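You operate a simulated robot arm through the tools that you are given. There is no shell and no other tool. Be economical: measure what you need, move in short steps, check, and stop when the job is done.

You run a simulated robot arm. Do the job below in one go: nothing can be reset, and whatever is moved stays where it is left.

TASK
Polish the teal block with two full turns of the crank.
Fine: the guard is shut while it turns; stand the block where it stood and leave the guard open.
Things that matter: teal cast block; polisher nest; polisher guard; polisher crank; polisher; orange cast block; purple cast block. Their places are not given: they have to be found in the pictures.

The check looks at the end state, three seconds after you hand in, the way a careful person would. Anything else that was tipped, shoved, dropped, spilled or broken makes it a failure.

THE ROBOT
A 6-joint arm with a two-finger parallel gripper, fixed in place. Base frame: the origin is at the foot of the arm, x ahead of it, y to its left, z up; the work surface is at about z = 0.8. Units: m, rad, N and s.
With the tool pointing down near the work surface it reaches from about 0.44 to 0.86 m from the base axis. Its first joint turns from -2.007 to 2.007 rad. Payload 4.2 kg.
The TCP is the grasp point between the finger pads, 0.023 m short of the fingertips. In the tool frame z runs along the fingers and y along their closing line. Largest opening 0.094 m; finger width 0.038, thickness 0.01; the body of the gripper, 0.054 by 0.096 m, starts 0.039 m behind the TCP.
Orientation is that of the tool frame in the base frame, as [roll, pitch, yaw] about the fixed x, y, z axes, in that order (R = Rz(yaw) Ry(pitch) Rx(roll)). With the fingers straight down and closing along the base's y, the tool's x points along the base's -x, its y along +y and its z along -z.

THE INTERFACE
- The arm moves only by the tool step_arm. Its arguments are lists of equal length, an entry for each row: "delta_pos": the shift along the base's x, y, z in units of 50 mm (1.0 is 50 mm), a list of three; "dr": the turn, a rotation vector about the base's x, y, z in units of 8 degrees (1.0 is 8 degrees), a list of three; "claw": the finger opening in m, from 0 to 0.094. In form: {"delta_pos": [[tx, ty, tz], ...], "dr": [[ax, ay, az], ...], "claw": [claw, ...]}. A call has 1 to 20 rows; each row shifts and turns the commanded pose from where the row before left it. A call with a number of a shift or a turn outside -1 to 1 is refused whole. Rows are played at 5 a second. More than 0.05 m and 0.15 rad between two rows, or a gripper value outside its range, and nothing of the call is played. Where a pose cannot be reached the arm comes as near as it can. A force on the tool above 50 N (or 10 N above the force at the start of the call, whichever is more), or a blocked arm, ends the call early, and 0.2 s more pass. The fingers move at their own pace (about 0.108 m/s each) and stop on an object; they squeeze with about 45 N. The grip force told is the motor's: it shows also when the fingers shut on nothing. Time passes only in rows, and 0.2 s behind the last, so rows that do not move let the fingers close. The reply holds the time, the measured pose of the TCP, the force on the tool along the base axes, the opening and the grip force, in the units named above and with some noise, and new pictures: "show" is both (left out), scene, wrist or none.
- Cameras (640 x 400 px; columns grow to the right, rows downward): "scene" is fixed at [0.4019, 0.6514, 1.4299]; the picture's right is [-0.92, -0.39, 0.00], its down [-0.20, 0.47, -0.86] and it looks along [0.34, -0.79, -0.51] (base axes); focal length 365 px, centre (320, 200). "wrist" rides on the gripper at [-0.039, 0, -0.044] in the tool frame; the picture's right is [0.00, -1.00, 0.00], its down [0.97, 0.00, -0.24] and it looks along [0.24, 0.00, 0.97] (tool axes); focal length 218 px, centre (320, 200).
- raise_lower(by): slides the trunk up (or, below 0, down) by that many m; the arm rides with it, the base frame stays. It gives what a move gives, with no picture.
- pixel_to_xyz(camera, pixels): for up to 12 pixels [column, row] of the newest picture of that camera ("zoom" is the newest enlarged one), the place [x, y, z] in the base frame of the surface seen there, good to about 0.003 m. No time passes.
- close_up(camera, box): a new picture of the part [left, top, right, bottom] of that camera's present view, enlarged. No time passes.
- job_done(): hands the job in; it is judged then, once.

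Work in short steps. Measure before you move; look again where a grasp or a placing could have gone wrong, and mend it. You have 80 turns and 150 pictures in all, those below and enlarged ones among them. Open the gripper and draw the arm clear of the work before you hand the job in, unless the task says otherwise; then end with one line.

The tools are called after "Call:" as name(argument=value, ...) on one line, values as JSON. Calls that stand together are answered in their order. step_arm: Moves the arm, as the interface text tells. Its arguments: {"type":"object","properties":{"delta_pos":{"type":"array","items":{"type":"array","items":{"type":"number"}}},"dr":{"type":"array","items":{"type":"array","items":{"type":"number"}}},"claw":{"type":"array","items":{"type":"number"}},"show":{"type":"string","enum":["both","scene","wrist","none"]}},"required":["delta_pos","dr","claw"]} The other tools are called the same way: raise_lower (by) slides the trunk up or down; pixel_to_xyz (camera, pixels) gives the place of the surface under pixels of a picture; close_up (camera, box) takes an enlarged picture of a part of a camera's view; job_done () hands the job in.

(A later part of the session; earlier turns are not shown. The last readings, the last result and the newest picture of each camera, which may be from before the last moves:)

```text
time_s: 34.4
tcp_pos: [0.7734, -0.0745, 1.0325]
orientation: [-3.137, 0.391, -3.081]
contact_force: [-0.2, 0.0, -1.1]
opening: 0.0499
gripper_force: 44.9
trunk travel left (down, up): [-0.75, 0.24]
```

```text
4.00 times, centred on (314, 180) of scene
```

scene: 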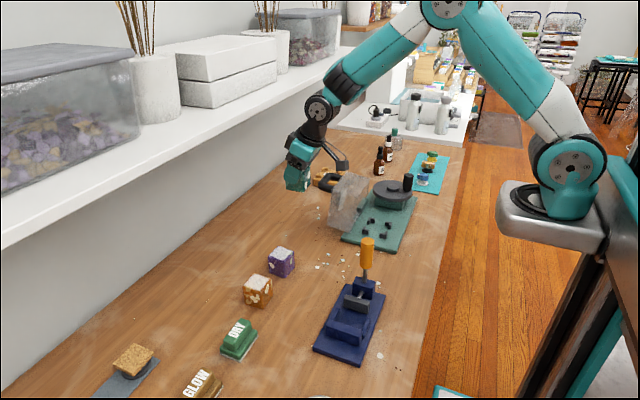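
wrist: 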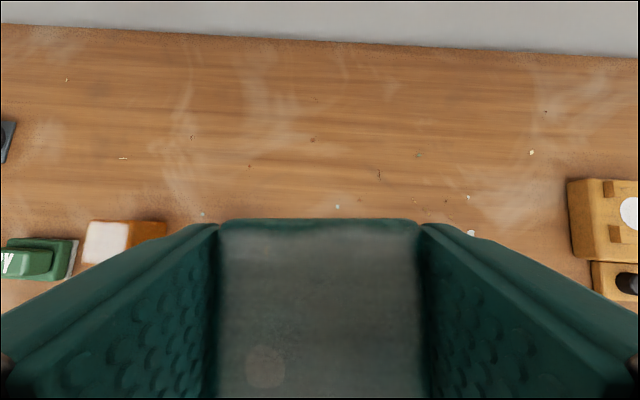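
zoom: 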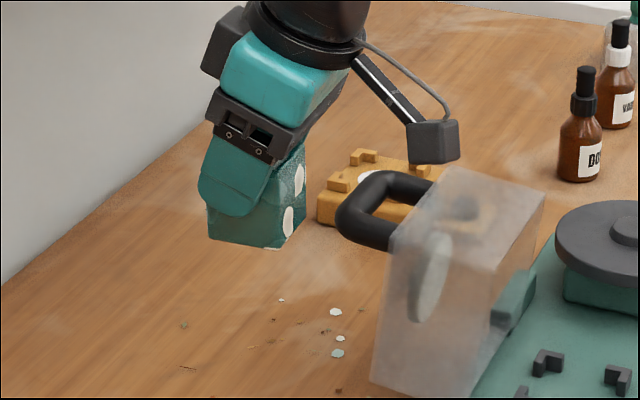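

Held and upright. Raise 20 mm more, carry above the nest and square the yaw.

Call:
step_arm(delta_pos=[[0, 0, 0.4], [-0.305, -0.224, 0], [-0.305, -0.224, 0], [-0.305, -0.224, 0], [-0.305, -0.224, 0], [-0.305, -0.224, 0], [-0.305, -0.224, 0], [-0.305, -0.224, 0], [-0.305, -0.224, 0], [-0.305, -0.224, 0], [-0.305, -0.224, 0], [-0.305, -0.224, 0], [-0.305, -0.224, 0], [0, 0, 0], [0, 0, 0]], dr=[[0, 0, 0], [0, 0, -0.036], [0, 0, -0.036], [0, 0, -0.036], [0, 0, -0.036], [0, 0, -0.036], [0, 0, -0.036], [0, 0, -0.036], [0, 0, -0.036], [0, 0, -0.036], [0, 0, -0.036], [0, 0, -0.036], [0, 0, -0.036], [0, 0, 0], [0, 0, 0]], claw=[0, 0, 0, 0, 0, 0, 0, 0, 0, 0, 0, 0, 0, 0, 0], show="scene")

```text
time_s: 37.5
tcp_pos: [0.5898, -0.2091, 1.0551]
orientation: [-3.14, 0.393, -3.14]
contact_force: [-0.3, 0.9, -1.6]
opening: 0.0494
gripper_force: 44.5
trunk travel left (down, up): [-0.75, 0.24]
```

scene: 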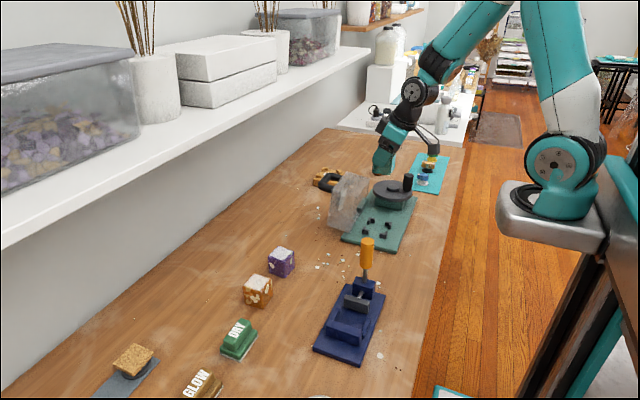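

Lower to just above the brackets (TCP 0.885).

Call:
step_arm(delta_pos=[[0, 0, -0.3], [0, 0, -0.4], [0, 0, -0.5], [0, 0, -0.5], [0, 0, -0.5], [0, 0, -0.5], [0, 0, -0.4], [0, 0, -0.3], [0, 0, 0], [0, 0, 0]], dr=[[0, 0, 0], [0, 0, 0], [0, 0, 0], [0, 0, 0], [0, 0, 0], [0, 0, 0], [0, 0, 0], [0, 0, 0], [0, 0, 0], [0, 0, 0]], claw=[0, 0, 0, 0, 0, 0, 0, 0, 0, 0])

Call:
close_up(camera="scene", box=[330, 170, 426, 245])

```text
time_s: 39.8
tcp_pos: [0.5909, -0.2113, 0.8833]
orientation: [-3.139, 0.394, -3.14]
contact_force: [0.0, 0.1, -1.7]
opening: 0.0496
gripper_force: 44.9
trunk travel left (down, up): [-0.75, 0.24]
```

scene: 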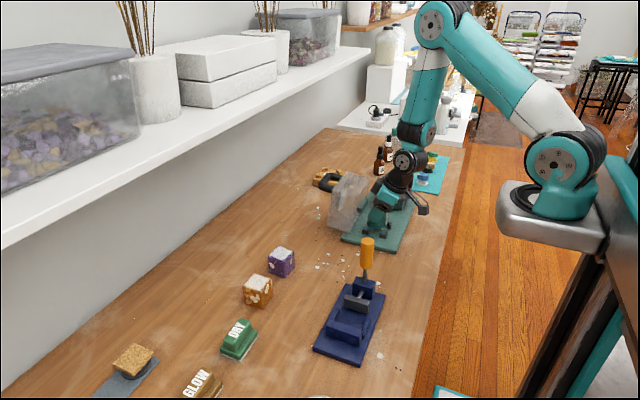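
wrist: 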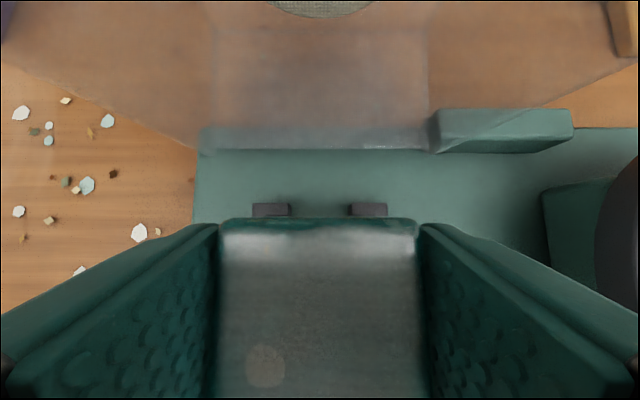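

```text
5.33 times, centred on (378, 208) of scene
```

zoom: 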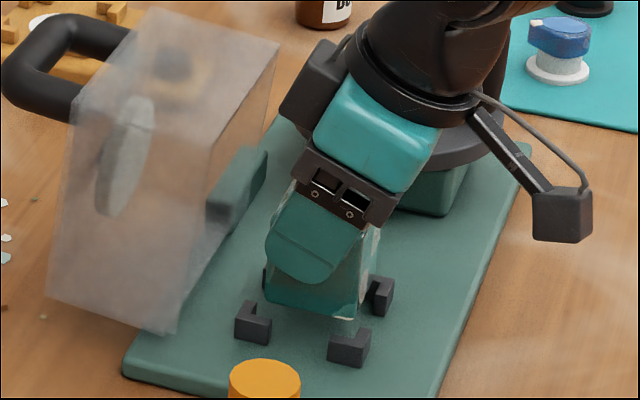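

Clear of contact; brackets (centre col 320) and block (col 318.5) line up. Lower slowly into the nest in 3 mm rows.

Call:
step_arm(delta_pos=[[-0.01, 0, -0.07], [0, 0, -0.07], [0, 0, -0.07], [0, 0, -0.07], [0, 0, -0.06], [0, 0, -0.04], [0, 0, 0], [0, 0, 0]], dr=[[0, 0, 0], [0, 0, 0], [0, 0, 0], [0, 0, 0], [0, 0, 0], [0, 0, 0], [0, 0, 0], [0, 0, 0]], claw=[0, 0, 0, 0, 0, 0, 0, 0])

Call:
close_up(camera="scene", box=[340, 190, 420, 250])

```text
time_s: 41.5
tcp_pos: [0.5896, -0.2092, 0.8655]
orientation: [-3.139, 0.392, 3.141]
contact_force: [-0.5, -0.2, -1.0]
opening: 0.0498
gripper_force: 45.0
trunk travel left (down, up): [-0.75, 0.24]
```

scene: 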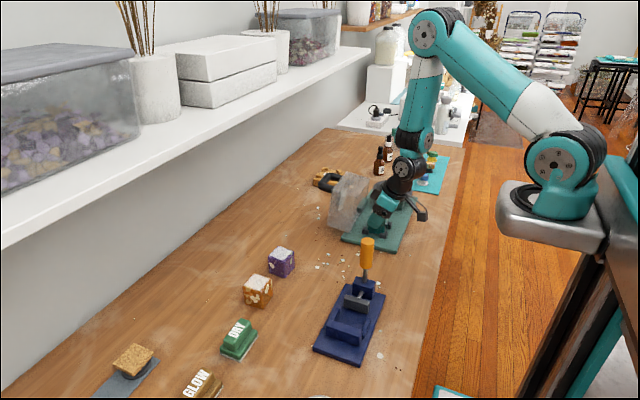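
wrist: 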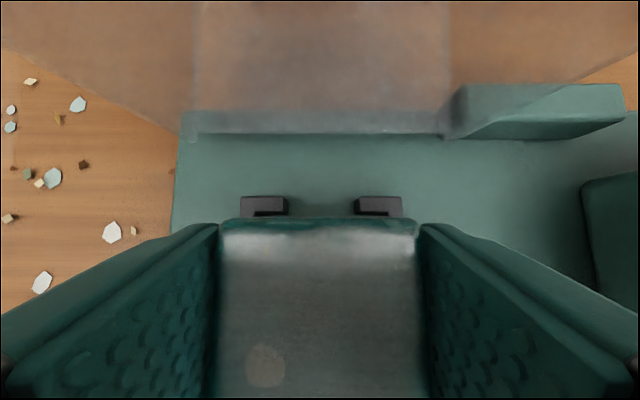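

```text
6.67 times, centred on (380, 220) of scene
```

zoom: 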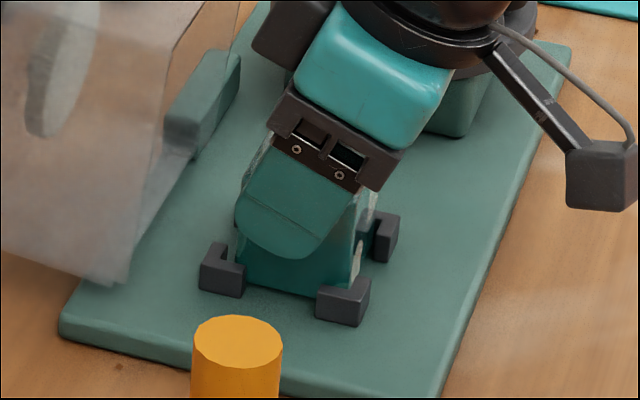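

The block is inside the brackets without force. Settle the last ~3 mm and read the force.

Call:
step_arm(delta_pos=[[0, 0, -0.03], [0, 0, -0.02], [0, 0, -0.02], [0, 0, 0]], dr=[[0, 0, 0], [0, 0, 0], [0, 0, 0], [0, 0, 0]], claw=[0, 0, 0, 0], show="none")

```text
time_s: 42.5
tcp_pos: [0.591, -0.2102, 0.8632]
orientation: [-3.135, 0.398, -3.142]
contact_force: [-2.6, -3.3, 32.3]
opening: 0.0497
gripper_force: 44.6
trunk travel left (down, up): [-0.75, 0.24]
```

Seated (32 N contact). Ease up 1 mm, open, and rise straight up.

Call:
step_arm(delta_pos=[[0, 0, 0.02], [0, 0, 0], [0, 0, 0], [0, 0, 0.2], [0, 0, 0.4], [0, 0, 0.6], [0, 0, 0.8], [0, 0, 0.8], [0, 0, 0.8], [0, 0, 0]], dr=[[0, 0, 0], [0, 0, 0], [0, 0, 0], [0, 0, 0], [0, 0, 0], [0, 0, 0], [0, 0, 0], [0, 0, 0], [0, 0, 0], [0, 0, 0]], claw=[0, 0.062, 0.068, 0.068, 0.068, 0.068, 0.068, 0.068, 0.068, 0.068])

Call:
close_up(camera="scene", box=[310, 165, 422, 250])

```text
time_s: 44.8
tcp_pos: [0.5904, -0.2112, 1.0422]
orientation: [-3.14, 0.392, 3.141]
contact_force: [0.2, 0.4, -0.4]
opening: 0.0681
gripper_force: 0.0
trunk travel left (down, up): [-0.75, 0.24]
```

scene: 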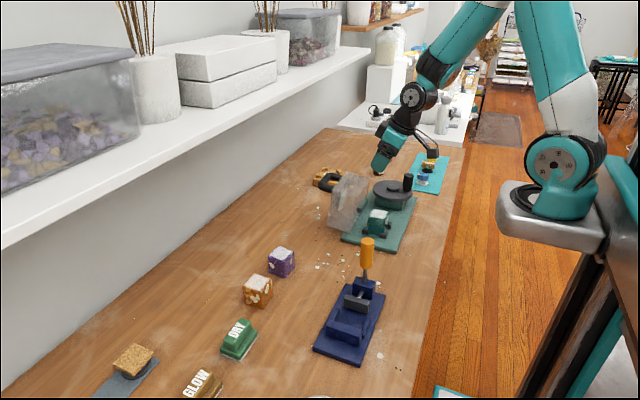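
wrist: 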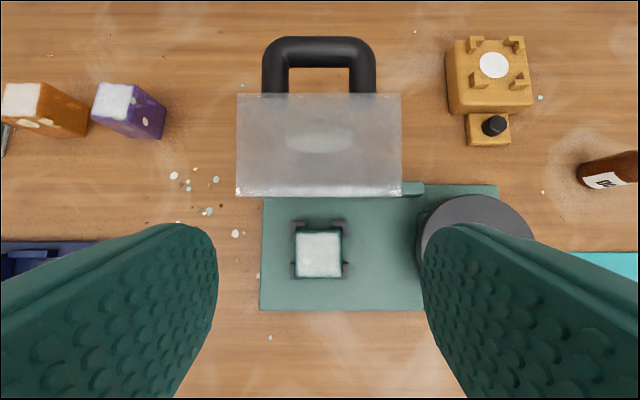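

```text
4.71 times, centred on (366, 208) of scene
```

zoom: 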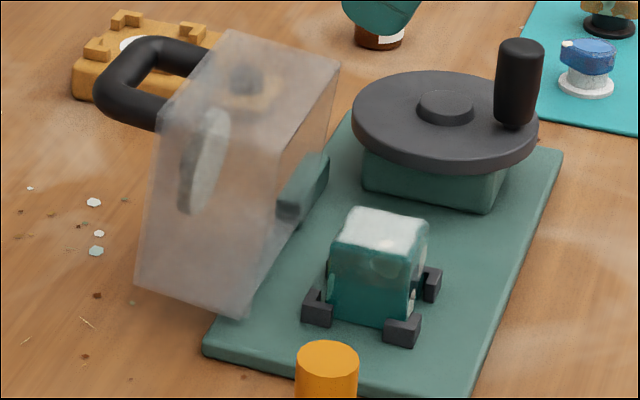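

The block is seated in the nest. Now I'll measure the guard handle for the straddling hook.

Call:
close_up(camera="wrist", box=[225, 25, 417, 205])

Call:
pixel_to_xyz(camera="wrist", pixels=[[320, 40], [320, 52], [320, 62], [268, 60], [285, 80], [265, 80], [372, 80], [353, 80], [275, 91], [240, 190], [396, 190], [320, 98]])

Call:
pixel_to_xyz(camera="zoom", pixels=[[320, 10]])

```text
2.22 times, centred on (321, 115) of wrist
```

zoom: 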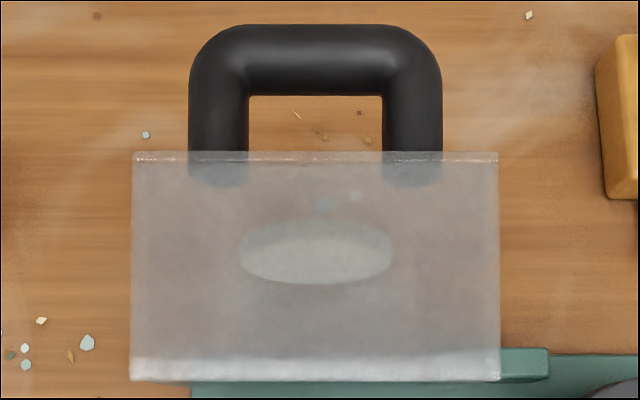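

```text
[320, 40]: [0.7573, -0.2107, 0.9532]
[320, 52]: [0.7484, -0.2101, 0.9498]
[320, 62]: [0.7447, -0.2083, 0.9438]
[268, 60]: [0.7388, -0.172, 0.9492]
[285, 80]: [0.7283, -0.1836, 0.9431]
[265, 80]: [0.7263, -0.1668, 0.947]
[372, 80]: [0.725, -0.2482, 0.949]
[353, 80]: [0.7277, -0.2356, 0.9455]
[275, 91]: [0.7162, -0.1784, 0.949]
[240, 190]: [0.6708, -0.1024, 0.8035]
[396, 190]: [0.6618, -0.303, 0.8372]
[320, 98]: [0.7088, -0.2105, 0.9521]
```

```text
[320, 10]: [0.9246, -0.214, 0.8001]
```

Handle bar centre ≈ (0.755, z 0.944), tube ~20 mm, loop inside y -0.186…-0.232; hinge ≈ (0.656, 0.83). I'll straighten the tool, turn it -90° so it closes along x, and go above the bar.

Call:
step_arm(delta_pos=[[0, 0, 0.9], [0, 0, 0], [0, 0, 0], [0, 0, 0], [0, 0, 0], [0.3, 0, 0], [0.3, 0, 0], [0.3, 0, 0], [0.3, 0, 0], [0.3, 0, 0], [0.3, 0, 0], [0.3, 0, 0], [0.3, 0, 0], [0.3, 0, 0], [0.3, 0, 0], [0.3, 0.05, 0], [0, 0, 0], [0, 0, 0]], dr=[[0, 0, 0], [0, 0.702, 0], [0, 0.702, 0], [0, 0.702, 0], [0, 0.702, 0], [0, 0, -0.9375], [0, 0, -0.9375], [0, 0, -0.9375], [0, 0, -0.9375], [0, 0, -0.9375], [0, 0, -0.9375], [0, 0, -0.9375], [0, 0, -0.9375], [0, 0, -0.9375], [0, 0, -0.9375], [0, 0, -0.9375], [0, 0, -0.9375], [0, 0, 0]], claw=[0.068, 0.068, 0.068, 0.068, 0.068, 0.06, 0.05, 0.04, 0.03, 0.03, 0.03, 0.03, 0.03, 0.03, 0.03, 0.03, 0.03, 0.03])

```text
time_s: 48.5
tcp_pos: [0.7558, -0.2053, 1.0868]
orientation: [-3.139, -0.001, 1.569]
contact_force: [-0.3, 0.9, -0.1]
opening: 0.03
gripper_force: 0.1
trunk travel left (down, up): [-0.75, 0.24]
```

scene: 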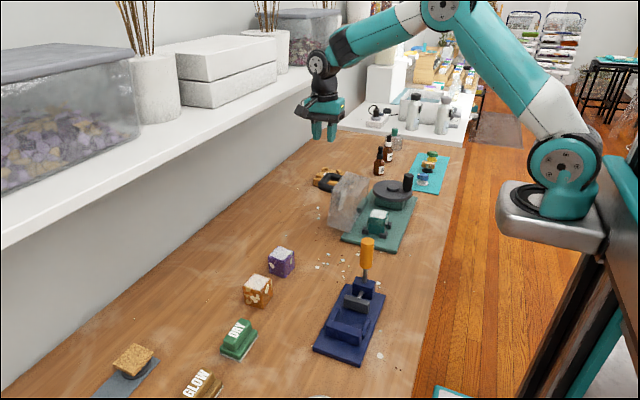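
wrist: 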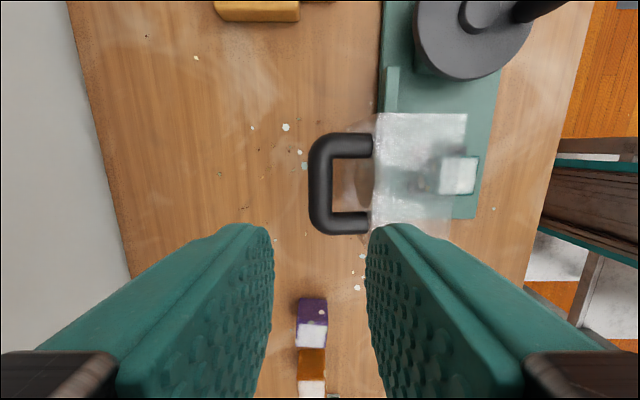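

The bar is at column ~321, in line with the fingers. Measure the bar and the loop's inside edges from this view.

Call:
pixel_to_xyz(camera="wrist", pixels=[[312, 185], [321, 185], [331, 185], [350, 135], [350, 157], [350, 213], [350, 231], [368, 145], [368, 222], [320, 150], [320, 220]])

Call:
close_up(camera="wrist", box=[280, 110, 400, 260])

```text
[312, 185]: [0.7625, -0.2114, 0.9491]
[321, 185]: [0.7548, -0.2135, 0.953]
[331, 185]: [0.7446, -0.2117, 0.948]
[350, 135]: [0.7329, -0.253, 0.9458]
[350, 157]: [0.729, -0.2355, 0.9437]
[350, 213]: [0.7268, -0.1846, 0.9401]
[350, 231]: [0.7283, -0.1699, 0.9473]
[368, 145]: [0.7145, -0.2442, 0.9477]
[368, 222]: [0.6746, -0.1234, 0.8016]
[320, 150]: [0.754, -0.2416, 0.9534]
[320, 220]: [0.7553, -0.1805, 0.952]
```

```text
2.67 times, centred on (340, 185) of wrist
```

zoom: 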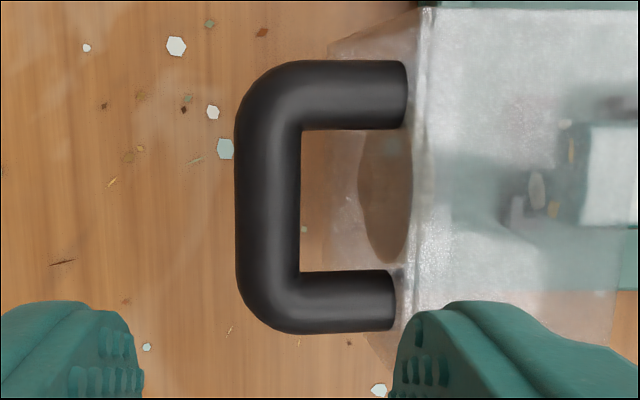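

Loop centre (0.754,-0.210), bar top 0.953. Descend straddling the bar (opening 30 mm) to TCP z≈0.95.

Call:
step_arm(delta_pos=[[-0.035, -0.09, -0.4], [0, 0, -0.5], [0, 0, -0.5], [0, 0, -0.4], [0, 0, -0.3], [0, 0, -0.3], [0, 0, -0.3], [0, 0, 0]], dr=[[0, 0, 0], [0, 0, 0], [0, 0, 0], [0, 0, 0], [0, 0, 0], [0, 0, 0], [0, 0, 0], [0, 0, 0]], claw=[0.032, 0.032, 0.032, 0.032, 0.032, 0.032, 0.032, 0.032])

Call:
close_up(camera="scene", box=[280, 130, 408, 230])

```text
time_s: 50.4
tcp_pos: [0.752, -0.2114, 0.9535]
orientation: [-3.139, -0.001, 1.571]
contact_force: [-0.1, 0.4, -0.3]
opening: 0.0321
gripper_force: 0.0
trunk travel left (down, up): [-0.75, 0.24]
```

scene: 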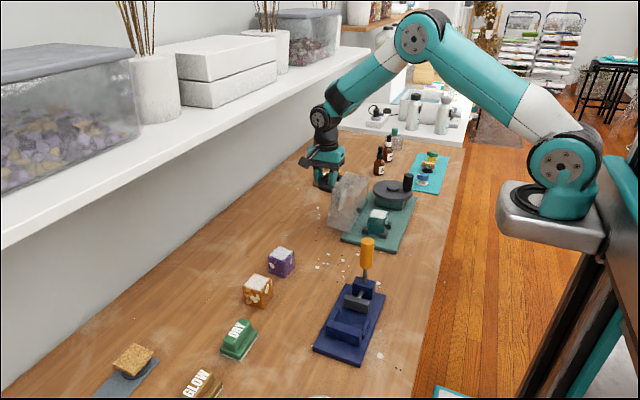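
wrist: 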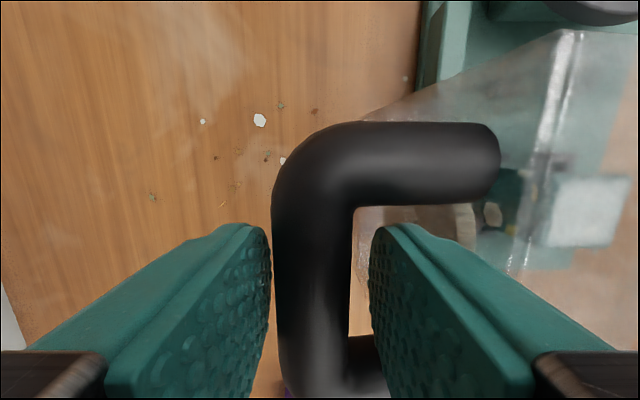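

```text
4.00 times, centred on (344, 180) of scene
```

zoom: 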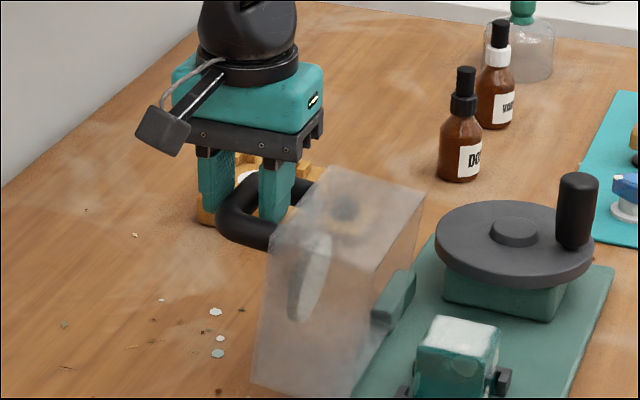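

The fingers straddle the bar cleanly. Drive the first part of the closing arc about the hinge (0.656, 0.83).

Call:
step_arm(delta_pos=[[-0.282, 0, 0.2], [-0.31, 0, 0.184], [-0.326, 0, 0.142], [-0.338, 0, 0.104], [0, 0, 0]], dr=[[0, 0, 0], [0, 0, 0], [0, 0, 0], [0, 0, 0], [0, 0, 0]], claw=[0.032, 0.032, 0.032, 0.032, 0.032])

Call:
close_up(camera="scene", box=[300, 130, 428, 230])

```text
time_s: 51.5
tcp_pos: [0.6889, -0.212, 0.9828]
orientation: [-3.138, 0.0, 1.571]
contact_force: [1.0, -0.6, -0.5]
opening: 0.0321
gripper_force: 0.1
trunk travel left (down, up): [-0.75, 0.24]
```

scene: 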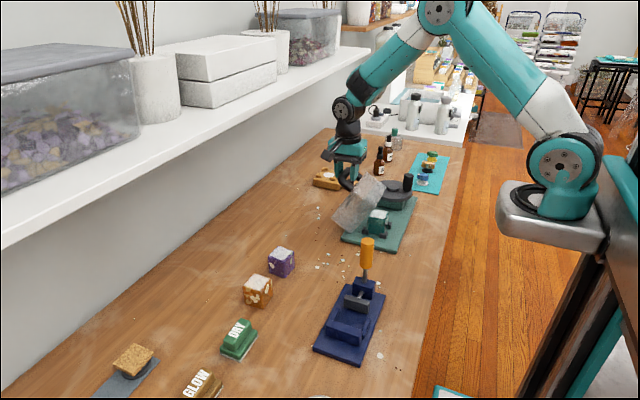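
wrist: 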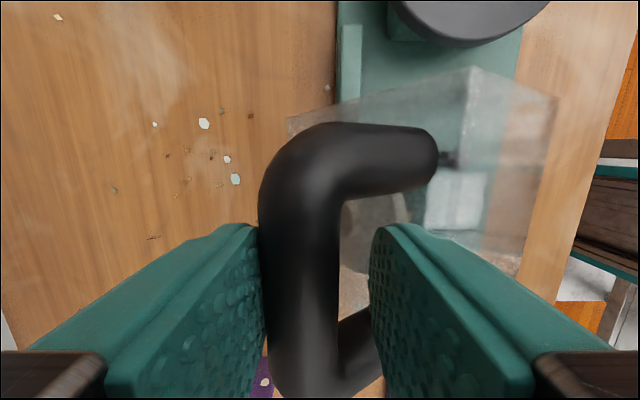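

```text
4.00 times, centred on (364, 180) of scene
```

zoom: 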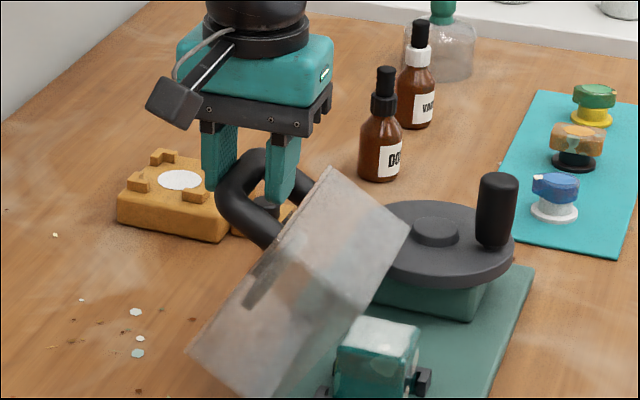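

The guard swings with almost no force. Continue through the top of the arc.

Call:
step_arm(delta_pos=[[-0.354, 0, 0.064], [-0.356, 0, 0.02], [-0.354, 0, -0.022], [-0.354, 0, -0.064], [-0.338, 0, -0.106], [0, 0, 0]], dr=[[0, 0, 0], [0, 0, 0], [0, 0, 0], [0, 0, 0], [0, 0, 0], [0, 0, 0]], claw=[0.032, 0.032, 0.032, 0.032, 0.032, 0.032])

Call:
close_up(camera="scene", box=[310, 130, 438, 230])

```text
time_s: 53.0
tcp_pos: [0.6028, -0.2114, 0.9796]
orientation: [-3.139, 0.0, 1.572]
contact_force: [0.1, 0.3, 0.1]
opening: 0.0319
gripper_force: 0.1
trunk travel left (down, up): [-0.75, 0.24]
```

scene: 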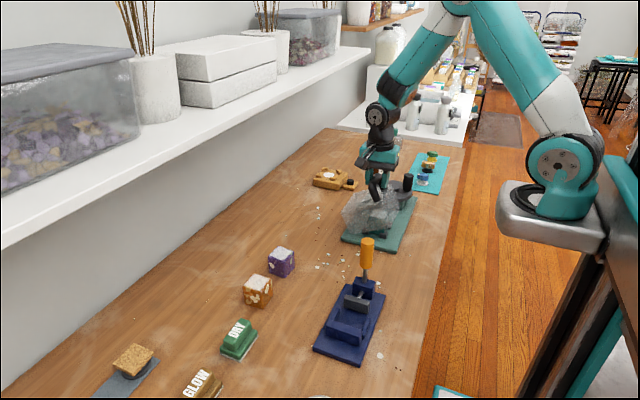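
wrist: 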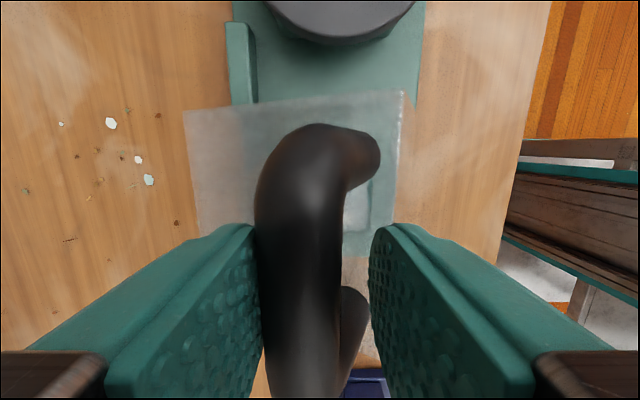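

```text
4.00 times, centred on (374, 180) of scene
```

zoom: 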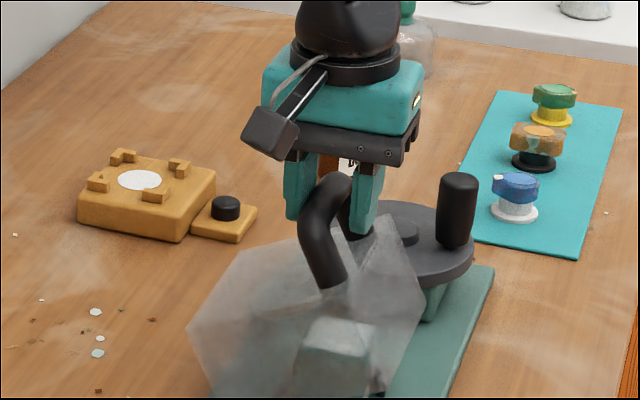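

Nearly closed; the bar still rests against the rear finger. Finish the arc with a small extra push, watching force.

Call:
step_arm(delta_pos=[[-0.324, 0, -0.144], [-0.31, 0, -0.184], [-0.28, 0, -0.218], [-0.06, 0, -0.04], [0, 0, 0]], dr=[[0, 0, 0], [0, 0, 0], [0, 0, 0], [0, 0, 0], [0, 0, 0]], claw=[0.032, 0.032, 0.032, 0.032, 0.032])

Call:
close_up(camera="scene", box=[320, 150, 432, 250])

```text
time_s: 54.1
tcp_pos: [0.555, -0.2113, 0.9482]
orientation: [-3.137, 0.001, 1.573]
contact_force: [-0.1, 0.1, 0.5]
opening: 0.032
gripper_force: 0.0
trunk travel left (down, up): [-0.75, 0.24]
```

scene: 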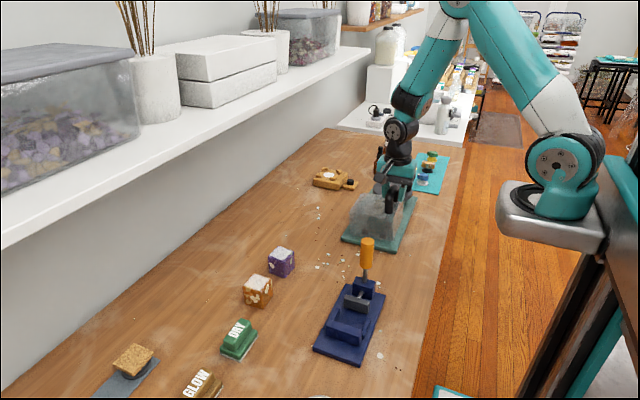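
wrist: 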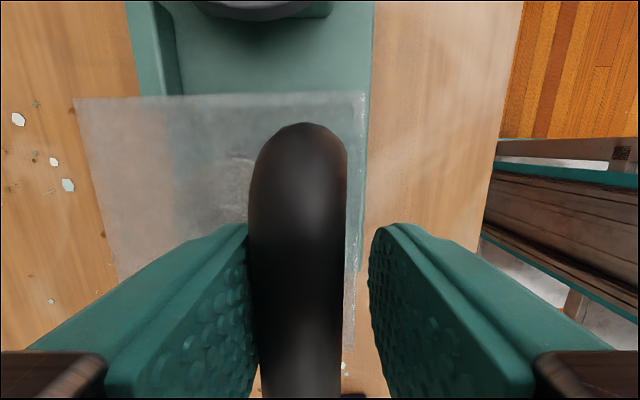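

```text
4.00 times, centred on (376, 200) of scene
```

zoom: 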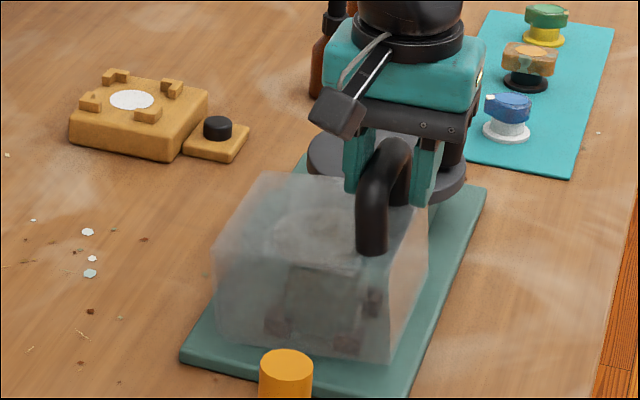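

The guard looks close to shut (bar still against the rear finger). Push a few more mm until a force appears.

Call:
step_arm(delta_pos=[[-0.06, 0, -0.04], [-0.06, 0, -0.04], [-0.05, 0, -0.03], [0, 0, 0]], dr=[[0, 0, 0], [0, 0, 0], [0, 0, 0], [0, 0, 0]], claw=[0.032, 0.032, 0.032, 0.032], show="wrist")

Call:
close_up(camera="scene", box=[320, 150, 432, 250])

```text
time_s: 55.1
tcp_pos: [0.546, -0.2116, 0.9413]
orientation: [-3.139, 0.001, 1.571]
contact_force: [-0.2, 0.0, 0.2]
opening: 0.0319
gripper_force: 0.1
trunk travel left (down, up): [-0.75, 0.24]
```

wrist: 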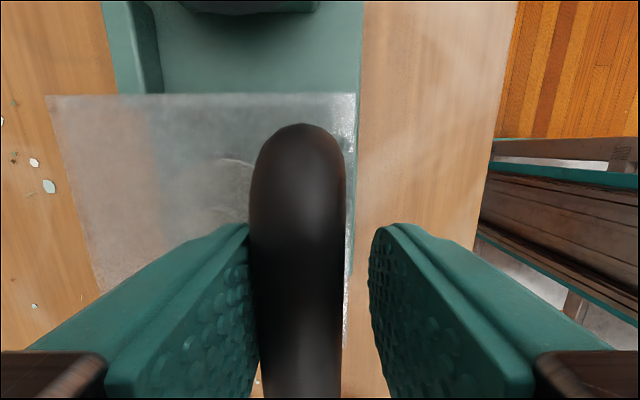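

```text
4.00 times, centred on (376, 200) of scene
```

zoom: 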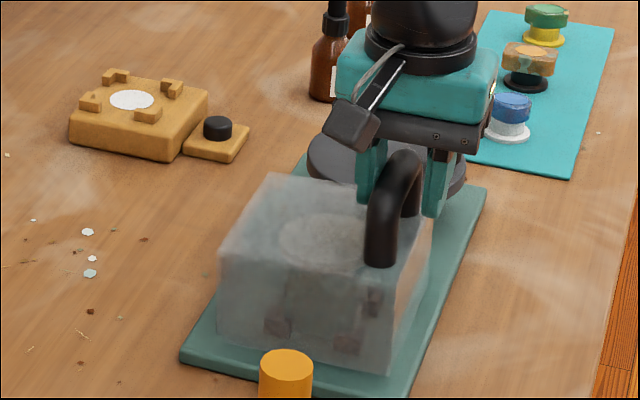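

Still moving freely. Continue in small steps.

Call:
step_arm(delta_pos=[[-0.05, 0, -0.03], [-0.05, 0, -0.03], [-0.05, 0, -0.03], [-0.05, 0, -0.03], [0, 0, 0]], dr=[[0, 0, 0], [0, 0, 0], [0, 0, 0], [0, 0, 0], [0, 0, 0]], claw=[0.032, 0.032, 0.032, 0.032, 0.032], show="wrist")

Call:
close_up(camera="scene", box=[320, 150, 432, 250])

```text
time_s: 56.4
tcp_pos: [0.5372, -0.211, 0.9377]
orientation: [3.141, 0.002, 1.57]
contact_force: [10.4, -1.6, 3.5]
opening: 0.037
gripper_force: 6.0
trunk travel left (down, up): [-0.75, 0.24]
```

wrist: 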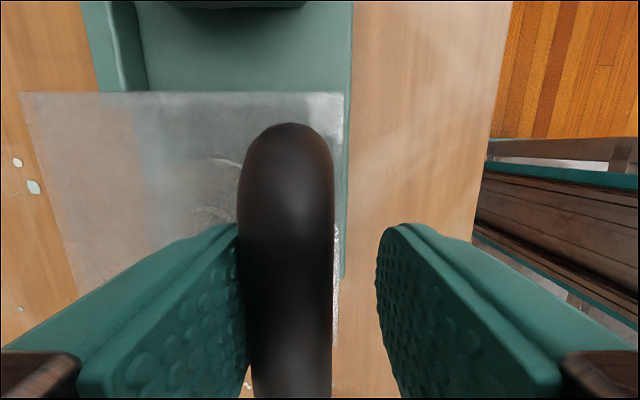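

```text
4.00 times, centred on (376, 200) of scene
```

zoom: 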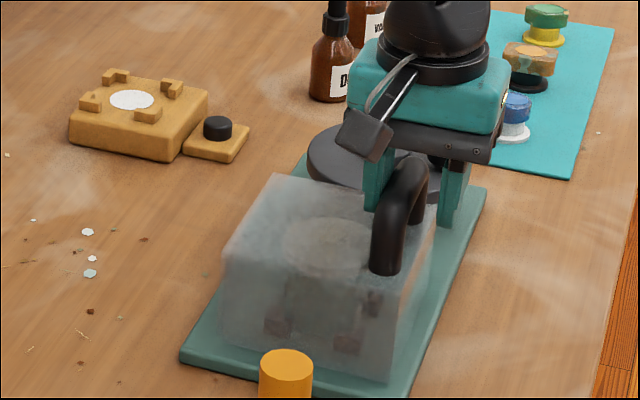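

A 10 N stop is felt: the guard is shut. Back off, centre over the bar, and rise clear.

Call:
step_arm(delta_pos=[[0.1, 0, 0], [0.06, 0, 0], [0, 0, 0.3], [0, 0, 0.6], [0, 0, 0.8], [0, 0, 0.8], [0, 0, 0]], dr=[[0, 0, 0], [0, 0, 0], [0, 0, 0], [0, 0, 0], [0, 0, 0], [0, 0, 0], [0, 0, 0]], claw=[0.036, 0.036, 0.036, 0.036, 0.036, 0.036, 0.036])

Call:
close_up(camera="scene", box=[320, 150, 432, 250])

```text
time_s: 58.0
tcp_pos: [0.5466, -0.2098, 1.0625]
orientation: [-3.139, 0.0, 1.571]
contact_force: [1.2, -0.4, -0.7]
opening: 0.0362
gripper_force: 0.1
trunk travel left (down, up): [-0.75, 0.24]
```

scene: 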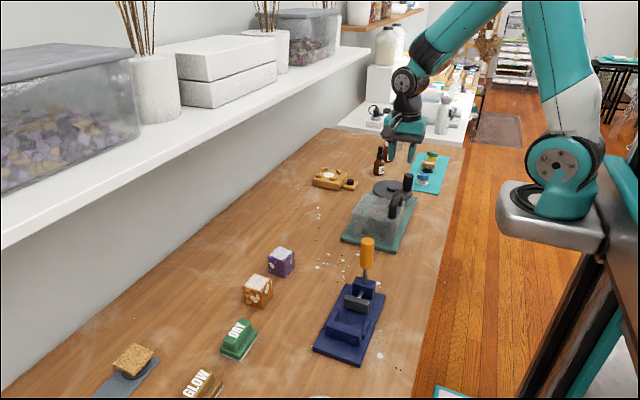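
wrist: 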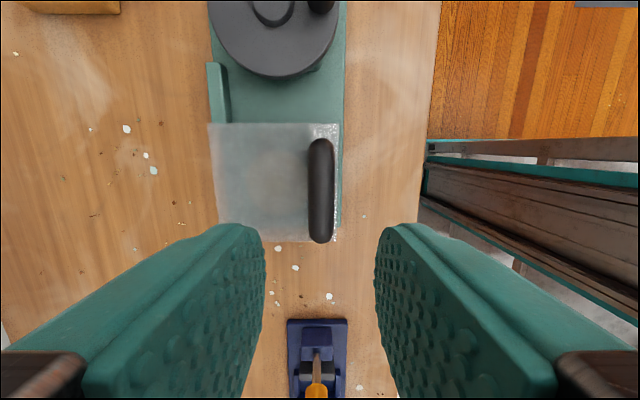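

```text
4.00 times, centred on (376, 200) of scene
```

zoom: 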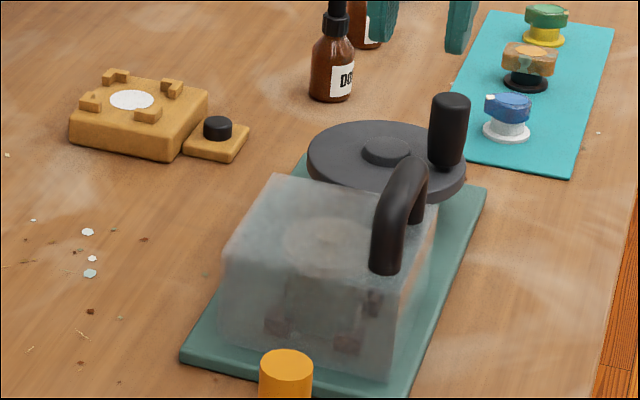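

The guard stays shut. Now go above the crank knob with an open gripper and measure it.

Call:
step_arm(delta_pos=[[0, -0.8, 0], [0, -0.8, 0], [0, -0.8, 0], [0, -0.8, 0], [0, 0, 0]], dr=[[0, 0, 0], [0, 0, 0], [0, 0, 0], [0, 0, 0], [0, 0, 0]], claw=[0.05, 0.05, 0.05, 0.05, 0.05], show="wrist")

Call:
close_up(camera="wrist", box=[180, 60, 400, 260])

```text
time_s: 59.1
tcp_pos: [0.5431, -0.3708, 1.0595]
orientation: [-3.138, 0.001, 1.571]
contact_force: [-0.6, 0.3, -0.7]
opening: 0.0501
gripper_force: 0.1
trunk travel left (down, up): [-0.75, 0.24]
```

wrist: 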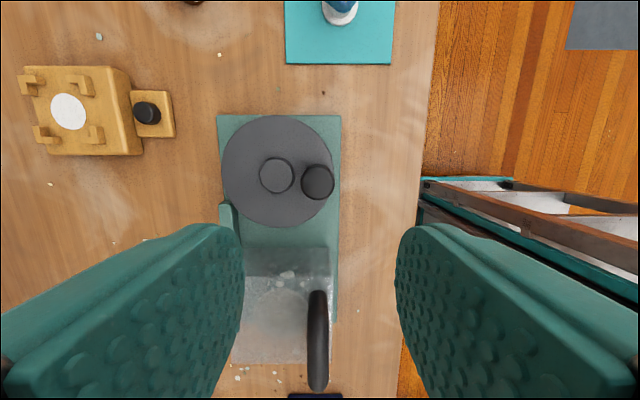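

```text
2.00 times, centred on (290, 160) of wrist
```

zoom: 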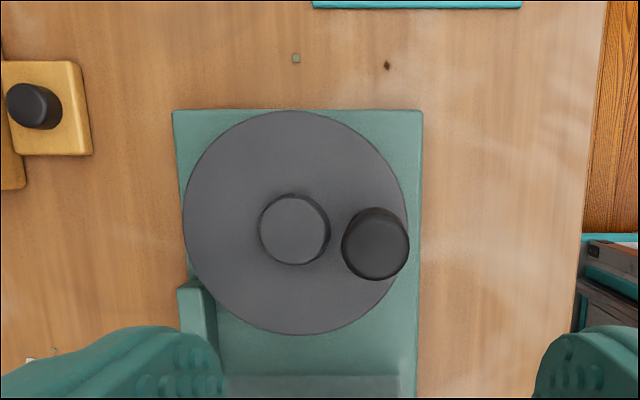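

Measure the disc rim, hub and knob.

Call:
pixel_to_xyz(camera="zoom", pixels=[[187, 222], [402, 210], [295, 115], [295, 330], [295, 230], [265, 230], [325, 230], [376, 243], [347, 243], [404, 243], [376, 215], [376, 270]])

```text
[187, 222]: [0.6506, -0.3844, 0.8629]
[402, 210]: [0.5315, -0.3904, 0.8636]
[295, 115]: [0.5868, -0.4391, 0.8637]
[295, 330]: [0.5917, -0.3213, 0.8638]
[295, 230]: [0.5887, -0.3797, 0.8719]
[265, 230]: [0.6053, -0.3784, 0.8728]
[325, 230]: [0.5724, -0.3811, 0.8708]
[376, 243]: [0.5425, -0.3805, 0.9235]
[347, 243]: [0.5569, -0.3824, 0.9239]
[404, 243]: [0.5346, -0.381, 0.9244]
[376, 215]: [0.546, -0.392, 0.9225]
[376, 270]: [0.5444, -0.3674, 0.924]
```

Crank centre (0.591,-0.380), knob (0.545,-0.380), Ø~25 mm, top 0.924, crank radius ~45.5 mm. Descend over the knob and close on it.

Call:
step_arm(delta_pos=[[0.044, -0.184, -0.4], [0, 0, -0.6], [0, 0, -0.6], [0, 0, -0.6], [0, 0, -0.5], [0, 0, -0.38], [0, 0, 0], [0, 0, 0], [0, 0, 0]], dr=[[0, 0, 0], [0, 0, 0], [0, 0, 0], [0, 0, 0], [0, 0, 0], [0, 0, 0], [0, 0, 0], [0, 0, 0], [0, 0, 0]], claw=[0.05, 0.05, 0.05, 0.05, 0.05, 0.05, 0.05, 0.0, 0.0])

Call:
close_up(camera="scene", box=[340, 140, 452, 240])

```text
time_s: 61.1
tcp_pos: [0.5458, -0.3824, 0.9075]
orientation: [-3.14, -0.001, 1.571]
contact_force: [-2.9, 0.3, -3.1]
opening: 0.0296
gripper_force: 45.0
trunk travel left (down, up): [-0.75, 0.24]
```

scene: 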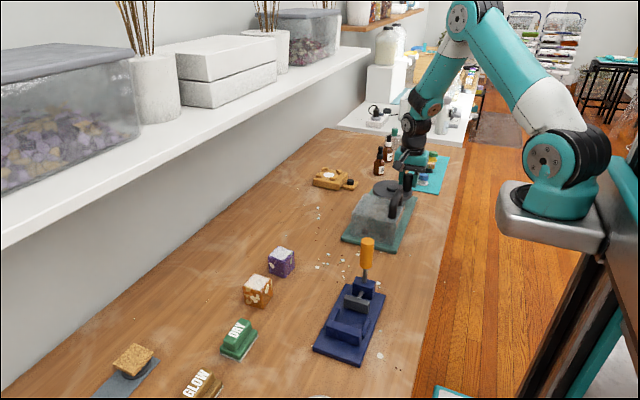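
wrist: 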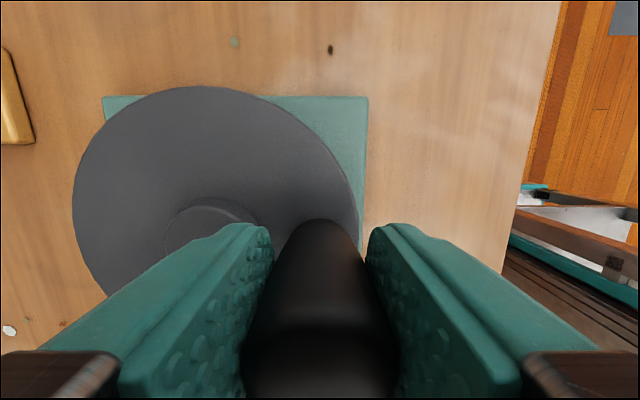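

```text
4.00 times, centred on (396, 190) of scene
```

zoom: 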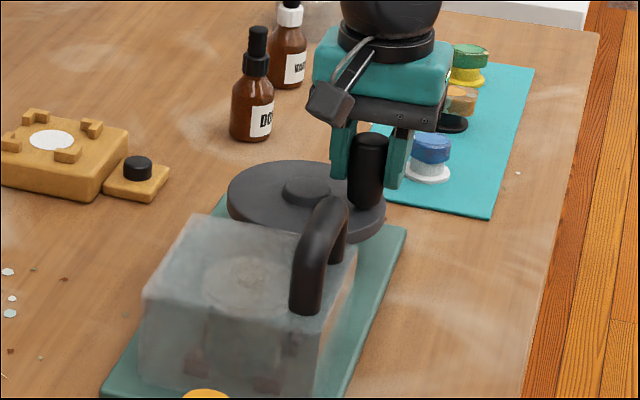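

Gripped at 29.6 mm. Test the first 30° clockwise (toward +y) with fixed orientation and watch the force.

Call:
step_arm(delta_pos=[[0.014, 0.158, 0], [0.04, 0.152, 0], [0.068, 0.144, 0], [0, 0, 0]], dr=[[0, 0, 0], [0, 0, 0], [0, 0, 0], [0, 0, 0]], claw=[0, 0, 0, 0])

```text
time_s: 62.1
tcp_pos: [0.5526, -0.3571, 0.9087]
orientation: [-3.141, 0.001, 1.572]
contact_force: [2.4, -1.6, 0.0]
opening: 0.0295
gripper_force: 45.3
trunk travel left (down, up): [-0.75, 0.24]
```

scene: 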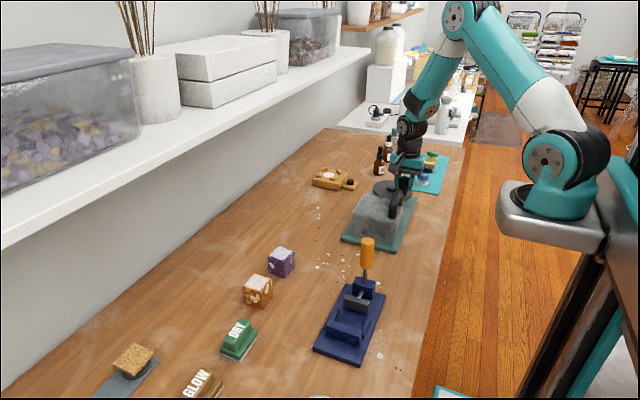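
wrist: 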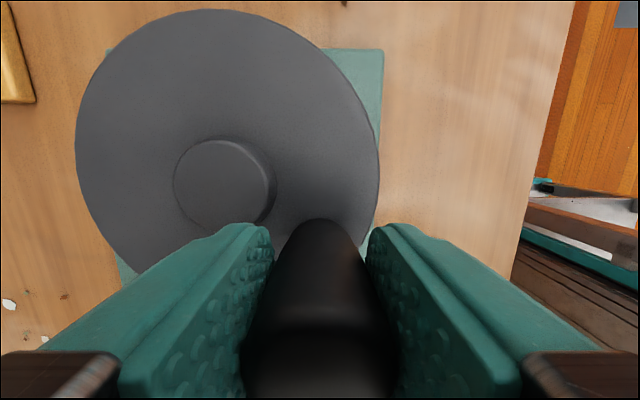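

Forces are tiny and the disc follows. Continue clockwise in 15° rows to the far side (0°).

Call:
step_arm(delta_pos=[[0.144, 0.1876, 0], [0.1876, 0.144, 0], [0.2185, 0.0905, 0], [0.2345, 0.0309, 0], [0.2345, -0.0309, 0], [0.2185, -0.0905, 0], [0.1876, -0.144, 0], [0.144, -0.1876, 0], [0.0905, -0.2185, 0], [0.0309, -0.2345, 0], [0, 0, 0]], dr=[[0, 0, 0], [0, 0, 0], [0, 0, 0], [0, 0, 0], [0, 0, 0], [0, 0, 0], [0, 0, 0], [0, 0, 0], [0, 0, 0], [0, 0, 0], [0, 0, 0]], claw=[0, 0, 0, 0, 0, 0, 0, 0, 0, 0, 0])

Call:
close_up(camera="scene", box=[340, 140, 452, 240])

```text
time_s: 64.5
tcp_pos: [0.6348, -0.3803, 0.9079]
orientation: [-3.134, -0.001, 1.57]
contact_force: [-17.2, -0.7, -7.6]
opening: 0.0296
gripper_force: 44.9
trunk travel left (down, up): [-0.75, 0.24]
```

scene: 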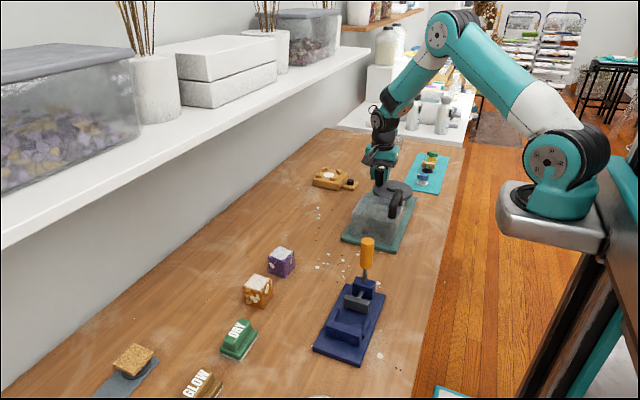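
wrist: 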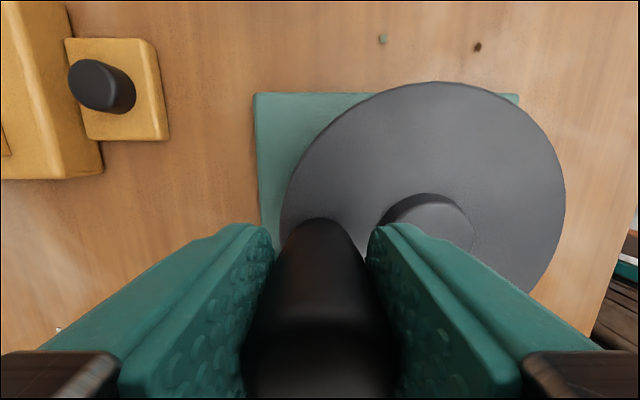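

```text
4.00 times, centred on (396, 190) of scene
```

zoom: 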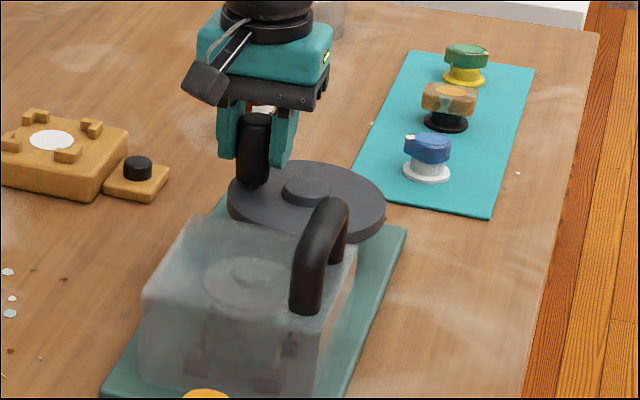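

Half a turn done; the 17 N along x shows my radius is ~1 mm too large. I correct to R=44.5 mm and complete the first turn.

Call:
step_arm(delta_pos=[[-0.065, -0.2303, 0], [-0.0889, -0.2146, 0], [-0.1414, -0.1842, 0], [-0.1842, -0.1414, 0], [-0.2146, -0.0889, 0], [-0.2303, -0.0303, 0], [-0.2303, 0.0303, 0], [-0.2146, 0.0889, 0], [-0.1842, 0.1414, 0], [-0.1414, 0.1842, 0], [-0.0889, 0.2146, 0], [-0.0303, 0.2303, 0], [0, 0, 0]], dr=[[0, 0, 0], [0, 0, 0], [0, 0, 0], [0, 0, 0], [0, 0, 0], [0, 0, 0], [0, 0, 0], [0, 0, 0], [0, 0, 0], [0, 0, 0], [0, 0, 0], [0, 0, 0], [0, 0, 0]], claw=[0, 0, 0, 0, 0, 0, 0, 0, 0, 0, 0, 0, 0])

Call:
close_up(camera="scene", box=[340, 140, 452, 240])

```text
time_s: 67.3
tcp_pos: [0.5454, -0.3773, 0.909]
orientation: [-3.138, -0.004, 1.571]
contact_force: [-14.8, 2.2, -6.1]
opening: 0.0296
gripper_force: 44.6
trunk travel left (down, up): [-0.75, 0.24]
```

scene: 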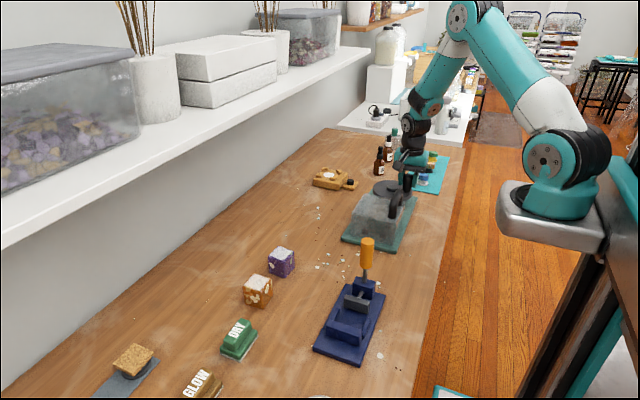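
wrist: 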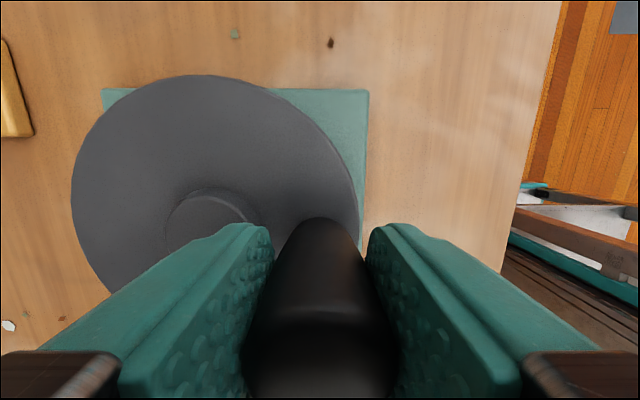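

```text
4.00 times, centred on (396, 190) of scene
```

zoom: 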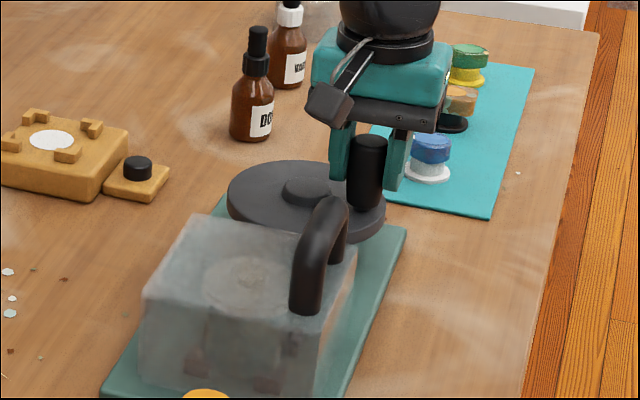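

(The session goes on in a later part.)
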